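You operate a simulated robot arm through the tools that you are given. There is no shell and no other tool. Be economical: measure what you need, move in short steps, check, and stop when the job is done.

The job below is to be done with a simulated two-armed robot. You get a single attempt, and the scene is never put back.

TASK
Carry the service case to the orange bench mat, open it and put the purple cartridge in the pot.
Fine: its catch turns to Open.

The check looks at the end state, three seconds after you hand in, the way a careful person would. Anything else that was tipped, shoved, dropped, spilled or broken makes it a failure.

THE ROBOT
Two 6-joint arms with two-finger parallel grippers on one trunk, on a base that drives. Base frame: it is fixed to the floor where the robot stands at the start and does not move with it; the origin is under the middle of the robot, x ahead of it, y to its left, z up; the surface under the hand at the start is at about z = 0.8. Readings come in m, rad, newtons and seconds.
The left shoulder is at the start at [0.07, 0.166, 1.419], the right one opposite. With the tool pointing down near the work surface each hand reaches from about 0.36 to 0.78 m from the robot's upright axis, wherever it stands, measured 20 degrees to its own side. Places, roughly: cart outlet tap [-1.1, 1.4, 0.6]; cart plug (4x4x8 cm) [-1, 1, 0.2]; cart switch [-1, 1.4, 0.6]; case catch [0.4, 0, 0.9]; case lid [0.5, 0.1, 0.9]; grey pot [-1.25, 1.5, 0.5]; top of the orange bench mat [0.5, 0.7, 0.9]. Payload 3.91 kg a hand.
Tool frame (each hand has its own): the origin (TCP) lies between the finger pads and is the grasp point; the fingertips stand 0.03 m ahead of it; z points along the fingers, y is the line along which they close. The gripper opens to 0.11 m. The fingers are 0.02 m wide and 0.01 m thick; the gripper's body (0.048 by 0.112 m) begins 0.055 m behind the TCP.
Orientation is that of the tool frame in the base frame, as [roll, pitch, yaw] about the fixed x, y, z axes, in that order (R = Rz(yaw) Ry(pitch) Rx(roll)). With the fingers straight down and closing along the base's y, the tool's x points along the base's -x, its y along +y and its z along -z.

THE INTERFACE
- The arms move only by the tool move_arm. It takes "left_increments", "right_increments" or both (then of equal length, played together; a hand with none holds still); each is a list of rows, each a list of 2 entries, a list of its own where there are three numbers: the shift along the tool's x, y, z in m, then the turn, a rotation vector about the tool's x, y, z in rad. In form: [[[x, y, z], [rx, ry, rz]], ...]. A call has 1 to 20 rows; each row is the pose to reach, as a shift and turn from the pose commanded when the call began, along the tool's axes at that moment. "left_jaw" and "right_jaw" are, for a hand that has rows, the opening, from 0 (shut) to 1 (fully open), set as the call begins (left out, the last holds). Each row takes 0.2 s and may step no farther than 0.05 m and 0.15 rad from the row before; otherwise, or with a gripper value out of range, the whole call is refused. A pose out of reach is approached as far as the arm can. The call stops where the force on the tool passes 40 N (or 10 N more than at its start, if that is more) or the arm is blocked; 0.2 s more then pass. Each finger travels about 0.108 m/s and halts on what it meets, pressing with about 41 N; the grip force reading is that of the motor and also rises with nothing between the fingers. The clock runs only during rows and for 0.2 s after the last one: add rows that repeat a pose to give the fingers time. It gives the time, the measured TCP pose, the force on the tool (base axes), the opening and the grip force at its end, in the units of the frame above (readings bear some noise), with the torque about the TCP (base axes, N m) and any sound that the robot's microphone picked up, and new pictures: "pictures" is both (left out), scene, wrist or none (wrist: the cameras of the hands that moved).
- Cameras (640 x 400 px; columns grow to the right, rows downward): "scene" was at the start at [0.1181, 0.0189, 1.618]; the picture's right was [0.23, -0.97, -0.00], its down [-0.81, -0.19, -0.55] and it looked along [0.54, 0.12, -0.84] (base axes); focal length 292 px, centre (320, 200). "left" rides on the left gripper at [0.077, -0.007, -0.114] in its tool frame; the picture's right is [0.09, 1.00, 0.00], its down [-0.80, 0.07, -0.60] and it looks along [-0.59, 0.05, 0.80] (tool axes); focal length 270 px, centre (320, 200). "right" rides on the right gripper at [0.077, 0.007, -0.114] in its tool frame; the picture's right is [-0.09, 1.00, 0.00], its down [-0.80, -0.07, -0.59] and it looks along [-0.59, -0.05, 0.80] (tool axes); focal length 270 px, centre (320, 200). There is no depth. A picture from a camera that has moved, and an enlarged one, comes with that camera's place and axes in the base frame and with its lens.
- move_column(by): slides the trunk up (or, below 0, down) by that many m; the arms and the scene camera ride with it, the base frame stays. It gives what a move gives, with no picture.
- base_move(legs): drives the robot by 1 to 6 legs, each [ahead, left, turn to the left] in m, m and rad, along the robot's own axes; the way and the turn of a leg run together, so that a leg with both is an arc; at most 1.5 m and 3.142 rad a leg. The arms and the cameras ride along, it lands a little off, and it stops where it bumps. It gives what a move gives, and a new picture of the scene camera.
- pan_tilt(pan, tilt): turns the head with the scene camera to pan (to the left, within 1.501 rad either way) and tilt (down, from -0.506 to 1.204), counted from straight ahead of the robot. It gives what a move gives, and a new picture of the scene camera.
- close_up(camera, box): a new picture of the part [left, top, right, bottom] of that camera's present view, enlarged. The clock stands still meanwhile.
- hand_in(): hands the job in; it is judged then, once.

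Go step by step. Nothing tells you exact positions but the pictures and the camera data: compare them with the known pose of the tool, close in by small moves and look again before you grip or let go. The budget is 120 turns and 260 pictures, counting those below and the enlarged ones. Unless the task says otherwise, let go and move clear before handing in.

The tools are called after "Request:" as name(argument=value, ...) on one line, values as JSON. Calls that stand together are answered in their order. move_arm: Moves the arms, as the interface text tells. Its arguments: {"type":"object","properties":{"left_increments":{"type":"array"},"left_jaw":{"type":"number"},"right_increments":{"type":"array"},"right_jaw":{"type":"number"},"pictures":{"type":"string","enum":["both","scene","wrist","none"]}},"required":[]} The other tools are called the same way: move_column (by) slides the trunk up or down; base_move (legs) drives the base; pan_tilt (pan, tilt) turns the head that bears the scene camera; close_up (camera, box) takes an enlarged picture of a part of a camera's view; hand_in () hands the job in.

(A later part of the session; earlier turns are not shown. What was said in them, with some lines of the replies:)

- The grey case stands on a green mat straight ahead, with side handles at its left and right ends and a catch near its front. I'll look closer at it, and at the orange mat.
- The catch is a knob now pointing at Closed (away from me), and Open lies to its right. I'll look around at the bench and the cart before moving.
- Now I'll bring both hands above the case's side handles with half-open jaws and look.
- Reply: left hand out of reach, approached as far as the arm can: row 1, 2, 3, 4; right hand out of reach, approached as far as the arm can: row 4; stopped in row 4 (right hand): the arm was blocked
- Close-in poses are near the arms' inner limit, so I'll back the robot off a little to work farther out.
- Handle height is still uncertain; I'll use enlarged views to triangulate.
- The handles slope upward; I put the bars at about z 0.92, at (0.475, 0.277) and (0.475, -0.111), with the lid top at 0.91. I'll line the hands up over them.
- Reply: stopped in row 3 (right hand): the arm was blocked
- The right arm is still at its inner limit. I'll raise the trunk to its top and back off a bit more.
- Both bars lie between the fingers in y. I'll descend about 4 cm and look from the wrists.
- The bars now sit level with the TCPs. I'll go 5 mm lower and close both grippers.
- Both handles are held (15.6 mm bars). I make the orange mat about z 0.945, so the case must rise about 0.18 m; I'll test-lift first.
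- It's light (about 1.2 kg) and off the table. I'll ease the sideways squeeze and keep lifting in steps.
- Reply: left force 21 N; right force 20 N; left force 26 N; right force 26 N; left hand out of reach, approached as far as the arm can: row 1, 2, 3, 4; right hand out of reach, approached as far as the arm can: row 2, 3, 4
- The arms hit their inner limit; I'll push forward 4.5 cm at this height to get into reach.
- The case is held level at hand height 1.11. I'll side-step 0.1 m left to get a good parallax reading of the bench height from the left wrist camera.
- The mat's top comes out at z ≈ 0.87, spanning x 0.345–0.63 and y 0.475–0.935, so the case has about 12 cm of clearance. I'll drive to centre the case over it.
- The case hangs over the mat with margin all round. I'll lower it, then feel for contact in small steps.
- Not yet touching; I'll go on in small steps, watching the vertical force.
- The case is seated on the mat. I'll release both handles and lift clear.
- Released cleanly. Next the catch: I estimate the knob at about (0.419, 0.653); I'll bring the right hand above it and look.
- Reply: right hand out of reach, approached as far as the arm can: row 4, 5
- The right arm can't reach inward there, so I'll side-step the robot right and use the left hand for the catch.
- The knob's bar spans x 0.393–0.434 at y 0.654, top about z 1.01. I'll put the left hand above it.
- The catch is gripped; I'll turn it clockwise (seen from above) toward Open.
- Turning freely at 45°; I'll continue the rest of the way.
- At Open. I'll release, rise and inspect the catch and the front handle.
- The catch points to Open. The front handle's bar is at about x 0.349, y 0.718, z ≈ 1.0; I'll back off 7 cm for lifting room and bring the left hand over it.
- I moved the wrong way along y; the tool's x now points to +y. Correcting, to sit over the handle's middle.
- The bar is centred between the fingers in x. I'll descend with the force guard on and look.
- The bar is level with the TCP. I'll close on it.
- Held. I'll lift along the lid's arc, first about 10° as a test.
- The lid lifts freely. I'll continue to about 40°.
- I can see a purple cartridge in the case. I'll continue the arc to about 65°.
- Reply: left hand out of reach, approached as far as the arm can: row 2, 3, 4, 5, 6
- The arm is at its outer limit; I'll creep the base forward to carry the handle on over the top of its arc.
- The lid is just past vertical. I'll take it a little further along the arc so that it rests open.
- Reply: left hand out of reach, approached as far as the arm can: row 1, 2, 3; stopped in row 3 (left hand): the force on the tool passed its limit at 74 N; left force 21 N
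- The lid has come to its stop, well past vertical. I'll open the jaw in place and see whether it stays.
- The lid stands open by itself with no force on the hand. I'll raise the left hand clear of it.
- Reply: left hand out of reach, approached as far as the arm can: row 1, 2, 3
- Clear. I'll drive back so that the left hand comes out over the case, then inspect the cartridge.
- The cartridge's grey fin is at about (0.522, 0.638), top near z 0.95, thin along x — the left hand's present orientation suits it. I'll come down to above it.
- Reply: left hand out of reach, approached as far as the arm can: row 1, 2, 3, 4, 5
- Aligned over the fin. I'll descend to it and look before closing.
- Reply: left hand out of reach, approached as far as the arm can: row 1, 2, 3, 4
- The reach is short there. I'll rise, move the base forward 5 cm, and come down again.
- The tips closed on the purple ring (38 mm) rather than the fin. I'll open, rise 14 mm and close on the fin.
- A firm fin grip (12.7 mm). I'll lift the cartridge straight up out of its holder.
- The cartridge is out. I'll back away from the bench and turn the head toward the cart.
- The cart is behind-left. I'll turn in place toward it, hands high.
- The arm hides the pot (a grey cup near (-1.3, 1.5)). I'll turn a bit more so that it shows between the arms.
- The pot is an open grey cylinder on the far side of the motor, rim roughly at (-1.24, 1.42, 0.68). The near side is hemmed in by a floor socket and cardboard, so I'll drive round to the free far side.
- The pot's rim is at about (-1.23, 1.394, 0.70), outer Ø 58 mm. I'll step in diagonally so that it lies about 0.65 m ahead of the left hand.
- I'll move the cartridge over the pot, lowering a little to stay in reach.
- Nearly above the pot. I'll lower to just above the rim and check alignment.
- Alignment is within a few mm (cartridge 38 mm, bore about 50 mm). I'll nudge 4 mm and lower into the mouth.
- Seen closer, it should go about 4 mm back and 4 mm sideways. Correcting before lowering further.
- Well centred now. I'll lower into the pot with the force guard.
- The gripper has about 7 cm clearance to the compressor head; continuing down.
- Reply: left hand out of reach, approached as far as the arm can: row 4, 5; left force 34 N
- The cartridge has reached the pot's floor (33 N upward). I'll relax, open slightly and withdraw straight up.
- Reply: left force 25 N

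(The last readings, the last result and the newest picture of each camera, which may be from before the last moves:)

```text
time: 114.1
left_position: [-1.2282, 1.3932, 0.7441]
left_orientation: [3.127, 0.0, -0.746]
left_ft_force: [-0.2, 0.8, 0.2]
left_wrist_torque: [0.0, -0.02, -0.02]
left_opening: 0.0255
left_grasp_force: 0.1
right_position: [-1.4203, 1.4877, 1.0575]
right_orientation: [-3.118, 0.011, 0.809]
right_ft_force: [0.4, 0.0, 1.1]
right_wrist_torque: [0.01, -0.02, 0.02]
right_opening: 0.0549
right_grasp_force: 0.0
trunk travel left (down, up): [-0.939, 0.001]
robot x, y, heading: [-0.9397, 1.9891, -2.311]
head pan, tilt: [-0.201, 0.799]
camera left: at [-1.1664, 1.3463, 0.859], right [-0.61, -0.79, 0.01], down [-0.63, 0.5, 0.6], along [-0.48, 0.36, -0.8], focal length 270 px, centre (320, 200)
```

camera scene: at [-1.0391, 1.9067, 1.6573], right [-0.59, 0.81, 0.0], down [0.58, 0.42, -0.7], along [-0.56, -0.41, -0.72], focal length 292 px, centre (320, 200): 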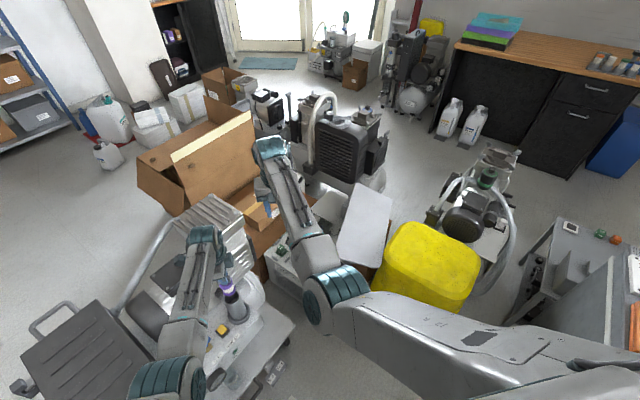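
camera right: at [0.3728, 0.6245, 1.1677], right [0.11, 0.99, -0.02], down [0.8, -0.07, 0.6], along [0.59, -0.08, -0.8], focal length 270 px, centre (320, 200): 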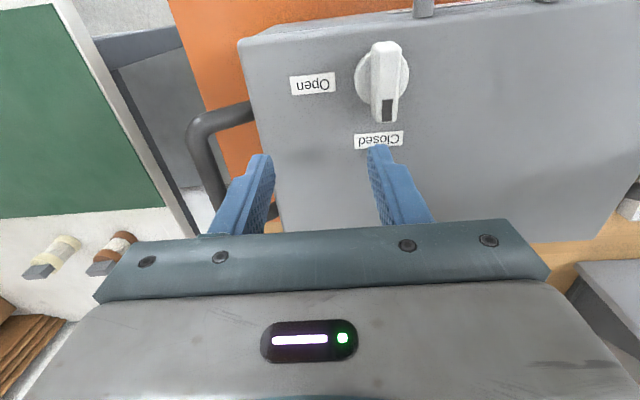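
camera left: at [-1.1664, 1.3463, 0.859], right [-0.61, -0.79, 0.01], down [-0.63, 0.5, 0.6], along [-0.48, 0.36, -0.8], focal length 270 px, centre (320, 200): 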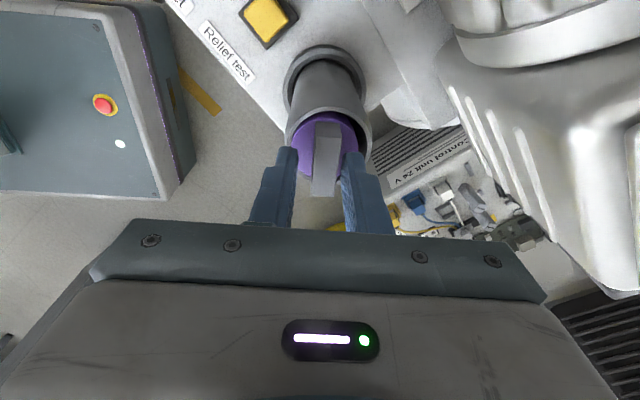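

Request:
move_arm(left_increments=[[[0, 0, -0.02], [0, 0, 0]], [[0, 0, -0.05], [0, 0, 0]], [[0, 0, -0.09], [0, 0, 0]], [[0, 0, -0.13], [0, 0, 0]], [[0, 0, -0.17], [0, 0, 0]], [[0, 0, -0.21], [0, 0, 0]], [[0, 0, -0.25], [0, 0, 0]]], pictures="wrist")

Request:
close_up(camera="scene", box=[190, 255, 290, 345])

```text
time: 115.7
left_position: [-1.2256, 1.3964, 0.9918]
left_orientation: [3.127, -0.001, -0.745]
left_ft_force: [-0.1, 0.1, 0.6]
left_wrist_torque: [0.02, -0.02, -0.01]
left_opening: 0.0254
left_grasp_force: 0.0
right_position: [-1.42, 1.4885, 1.0585]
right_orientation: [-3.118, 0.01, 0.81]
right_ft_force: [0.3, -0.1, 0.4]
right_wrist_torque: [0.01, 0.0, 0.02]
right_opening: 0.0549
right_grasp_force: 0.1
trunk travel left (down, up): [-0.939, 0.001]
robot x, y, heading: [-0.9389, 1.9878, -2.307]
head pan, tilt: [-0.201, 0.799]
camera left: at [-1.1637, 1.3493, 1.1074], right [-0.61, -0.79, 0.01], down [-0.63, 0.5, 0.6], along [-0.48, 0.36, -0.8], focal length 270 px, centre (320, 200)
```

left: 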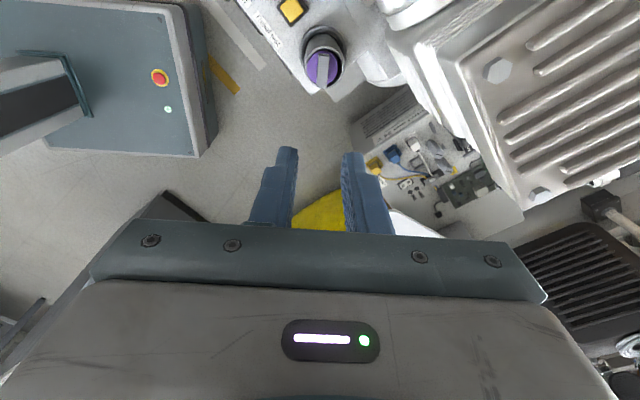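

```text
4.44 times, centred on (240, 300) of scene
camera zoom: at [-1.0394, 1.9073, 1.6573], right [-0.59, 0.81, 0.0], down [0.58, 0.42, -0.7], along [-0.56, -0.41, -0.72], focal length 1298 px, centre (676, -244)
```

zoom: 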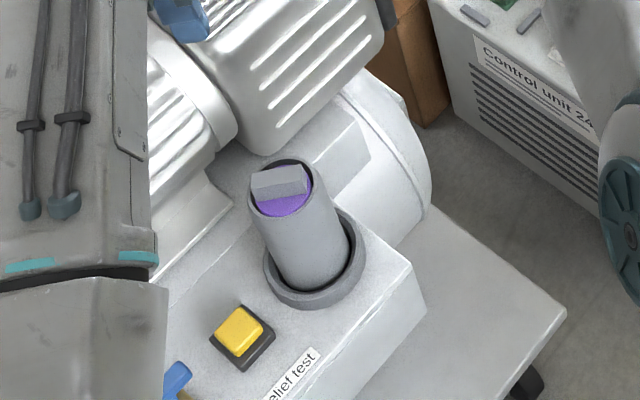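

The cartridge sits in the pot. I'll back away from the cart and take a last look at the case.

Request:
base_move(legs=[[0, 0.4, 0], [-0.3, 0, 0]])

Request:
pan_tilt(pan=1.1, tilt=0.6)

Request:
close_up(camera="scene", box=[0, 0, 320, 200])

```text
time: 117.6
left_position: [-1.1067, 1.3094, 0.9825]
left_orientation: [3.14, 0.006, -0.853]
left_ft_force: [0.3, -0.7, -1.4]
left_wrist_torque: [0.06, -0.01, 0.04]
left_opening: 0.0254
left_grasp_force: 0.1
right_position: [-1.2918, 1.4231, 1.0497]
right_orientation: [-3.105, -0.001, 0.704]
right_ft_force: [-0.8, -1.7, -0.3]
right_wrist_torque: [0.13, -0.01, -0.01]
right_opening: 0.0551
right_grasp_force: 0.0
trunk travel left (down, up): [-0.939, 0.001]
robot x, y, heading: [-0.7577, 1.8834, -2.417]
head pan, tilt: [-0.201, 0.799]
stopped in leg 1: the robot was blocked; the commanded pose is now the measured one
camera scene: at [-0.8685, 1.7905, 1.6555], right [-0.5, 0.87, 0.01], down [0.62, 0.37, -0.69], along [-0.6, -0.34, -0.72], focal length 292 px, centre (320, 200)
```

scene: 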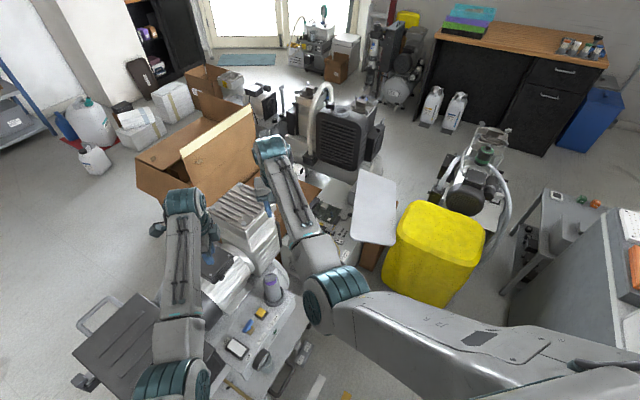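

```text
time: 119.1
left_position: [-1.1043, 1.3251, 0.9937]
left_orientation: [3.128, -0.004, -0.854]
left_ft_force: [0.1, -0.9, 0.0]
left_wrist_torque: [0.03, 0.01, -0.01]
left_opening: 0.0253
left_grasp_force: 0.1
right_position: [-1.289, 1.4375, 1.0585]
right_orientation: [-3.118, 0.01, 0.701]
right_ft_force: [0.3, 0.0, -0.2]
right_wrist_torque: [0.0, 0.02, -0.01]
right_opening: 0.055
right_grasp_force: 0.0
trunk travel left (down, up): [-0.939, 0.001]
robot x, y, heading: [-0.7568, 1.8856, -2.418]
head pan, tilt: [1.1, 0.6]
camera scene: at [-0.7726, 1.7691, 1.6743], right [-0.97, -0.25, 0.0], down [-0.14, 0.55, -0.83], along [0.21, -0.8, -0.56], focal length 292 px, centre (320, 200)
```

scene: 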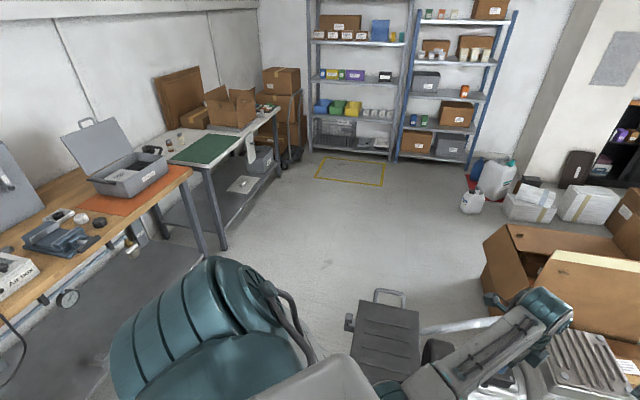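

```text
2.00 times, centred on (160, 100) of scene
camera zoom: at [-0.7726, 1.7691, 1.6743], right [-0.97, -0.25, 0.0], down [-0.14, 0.55, -0.83], along [0.21, -0.8, -0.56], focal length 584 px, centre (640, 400)
```

zoom: 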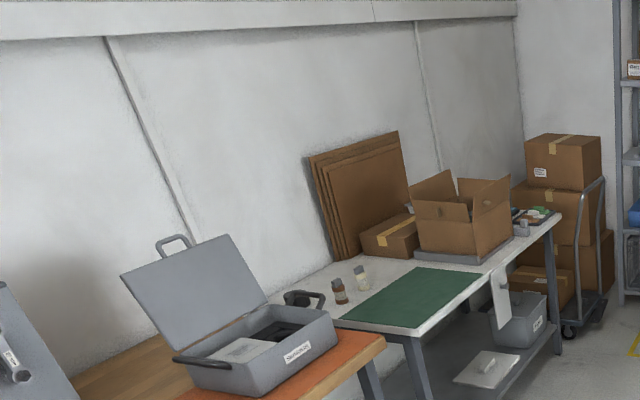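

My side-step bumped against something at the cart's rear; the pot still measures at the same place. I'll back straight off, away from the cart, and check it.

Request:
base_move(legs=[[-0.4, 0, 0]])

Request:
pan_tilt(pan=-0.05, tilt=0.8)

Request:
close_up(camera="scene", box=[170, 120, 410, 320])

```text
time: 121.6
left_position: [-0.8043, 1.588, 0.9909]
left_orientation: [3.129, -0.003, -0.854]
left_ft_force: [-0.1, 0.4, 0.5]
left_wrist_torque: [0.01, -0.01, -0.01]
left_opening: 0.0252
left_grasp_force: 0.1
right_position: [-0.9893, 1.7022, 1.0576]
right_orientation: [-3.116, 0.009, 0.703]
right_ft_force: [0.5, -0.4, -0.2]
right_wrist_torque: [-0.05, -0.04, -0.01]
right_opening: 0.0552
right_grasp_force: 0.1
trunk travel left (down, up): [-0.939, 0.001]
robot x, y, heading: [-0.4546, 2.1496, -2.421]
head pan, tilt: [1.1, 0.6]
camera scene: at [-0.4744, 2.0319, 1.674], right [-0.97, -0.25, 0.0], down [-0.14, 0.55, -0.82], along [0.21, -0.8, -0.57], focal length 292 px, centre (320, 200)
```

scene: 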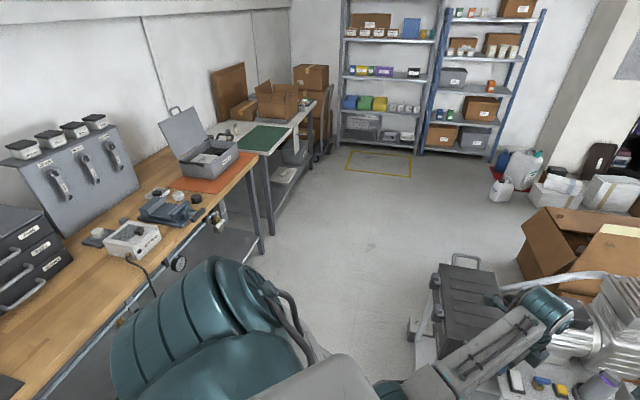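

```text
time: 123.0
left_position: [-0.8042, 1.5893, 0.9919]
left_orientation: [3.129, -0.003, -0.853]
left_ft_force: [0.5, 0.6, 1.2]
left_wrist_torque: [0.01, -0.02, -0.01]
left_opening: 0.0255
left_grasp_force: 0.1
right_position: [-0.9884, 1.7025, 1.0581]
right_orientation: [-3.118, 0.011, 0.703]
right_ft_force: [0.6, -0.2, -0.3]
right_wrist_torque: [0.0, -0.02, -0.02]
right_opening: 0.0553
right_grasp_force: 0.0
trunk travel left (down, up): [-0.939, 0.001]
robot x, y, heading: [-0.4553, 2.1494, -2.418]
head pan, tilt: [-0.051, 0.799]
camera scene: at [-0.5574, 2.0689, 1.6573], right [-0.62, 0.78, 0.0], down [0.56, 0.45, -0.7], along [-0.54, -0.44, -0.72], focal length 292 px, centre (320, 200)
```

scene: 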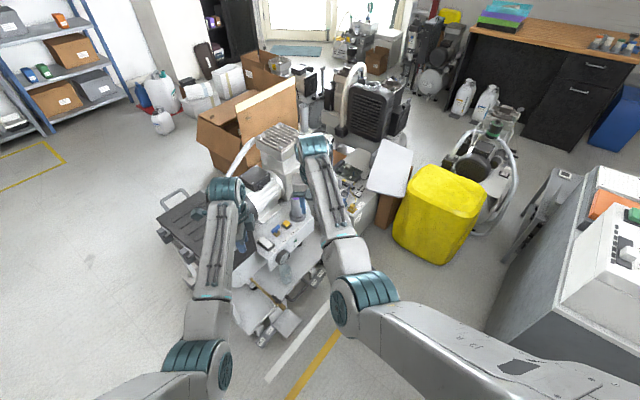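

```text
2.00 times, centred on (290, 220) of scene
camera zoom: at [-0.5574, 2.0689, 1.6573], right [-0.62, 0.78, 0.0], down [0.56, 0.45, -0.7], along [-0.54, -0.44, -0.72], focal length 584 px, centre (380, 160)
```

zoom: 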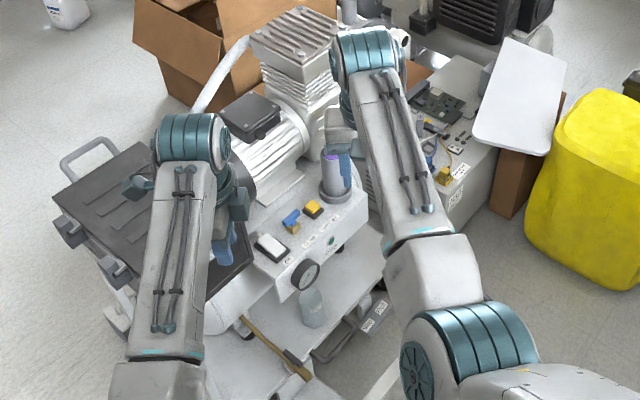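

Request:
close_up(camera="scene", box=[220, 240, 340, 350])

Request:
close_up(camera="left", box=[0, 0, 640, 400])

```text
3.64 times, centred on (280, 295) of scene
camera zoom: at [-0.5574, 2.0689, 1.6573], right [-0.62, 0.78, 0.0], down [0.56, 0.45, -0.7], along [-0.54, -0.44, -0.72], focal length 1062 px, centre (466, -146)
```

zoom: 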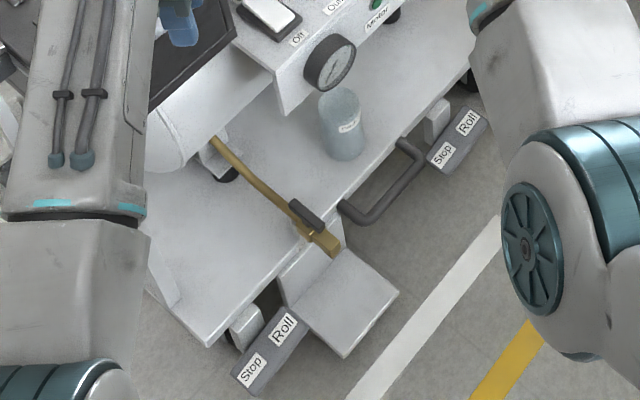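

```text
1.00 times, centred on (320, 200) of left (not enlarged: the box is as wide or as high as the picture)
camera zoom: at [-0.7469, 1.5366, 1.1069], right [-0.69, -0.72, 0.01], down [-0.57, 0.56, 0.59], along [-0.44, 0.4, -0.8], focal length 270 px, centre (320, 200)
```

zoom: 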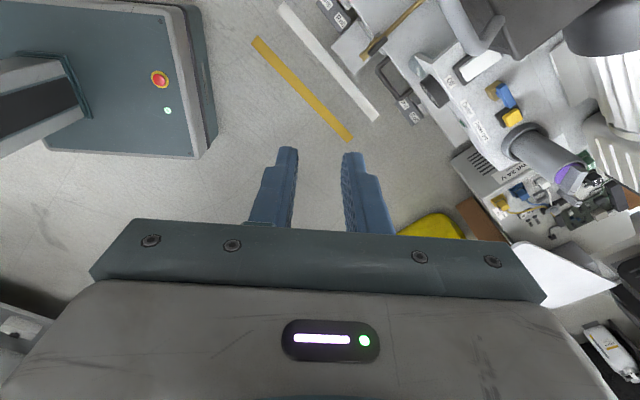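

The cartridge is in the pot, the case stands open on the orange mat, and both hands are clear. The cart's fittings look upright and in place, so I'm handing in.

Request:
hand_in()

```text
The job is handed in.
```

The service case is on the orange mat with its catch at Open and its lid standing open, and the purple cartridge is in the grey pot.

While backing away afterwards, my base bumped the rear of the cart. The pot still measured within about 2 cm of where it was, and nothing on the cart looked tipped or out of place. I could not rule out a shift of a centimetre or two.
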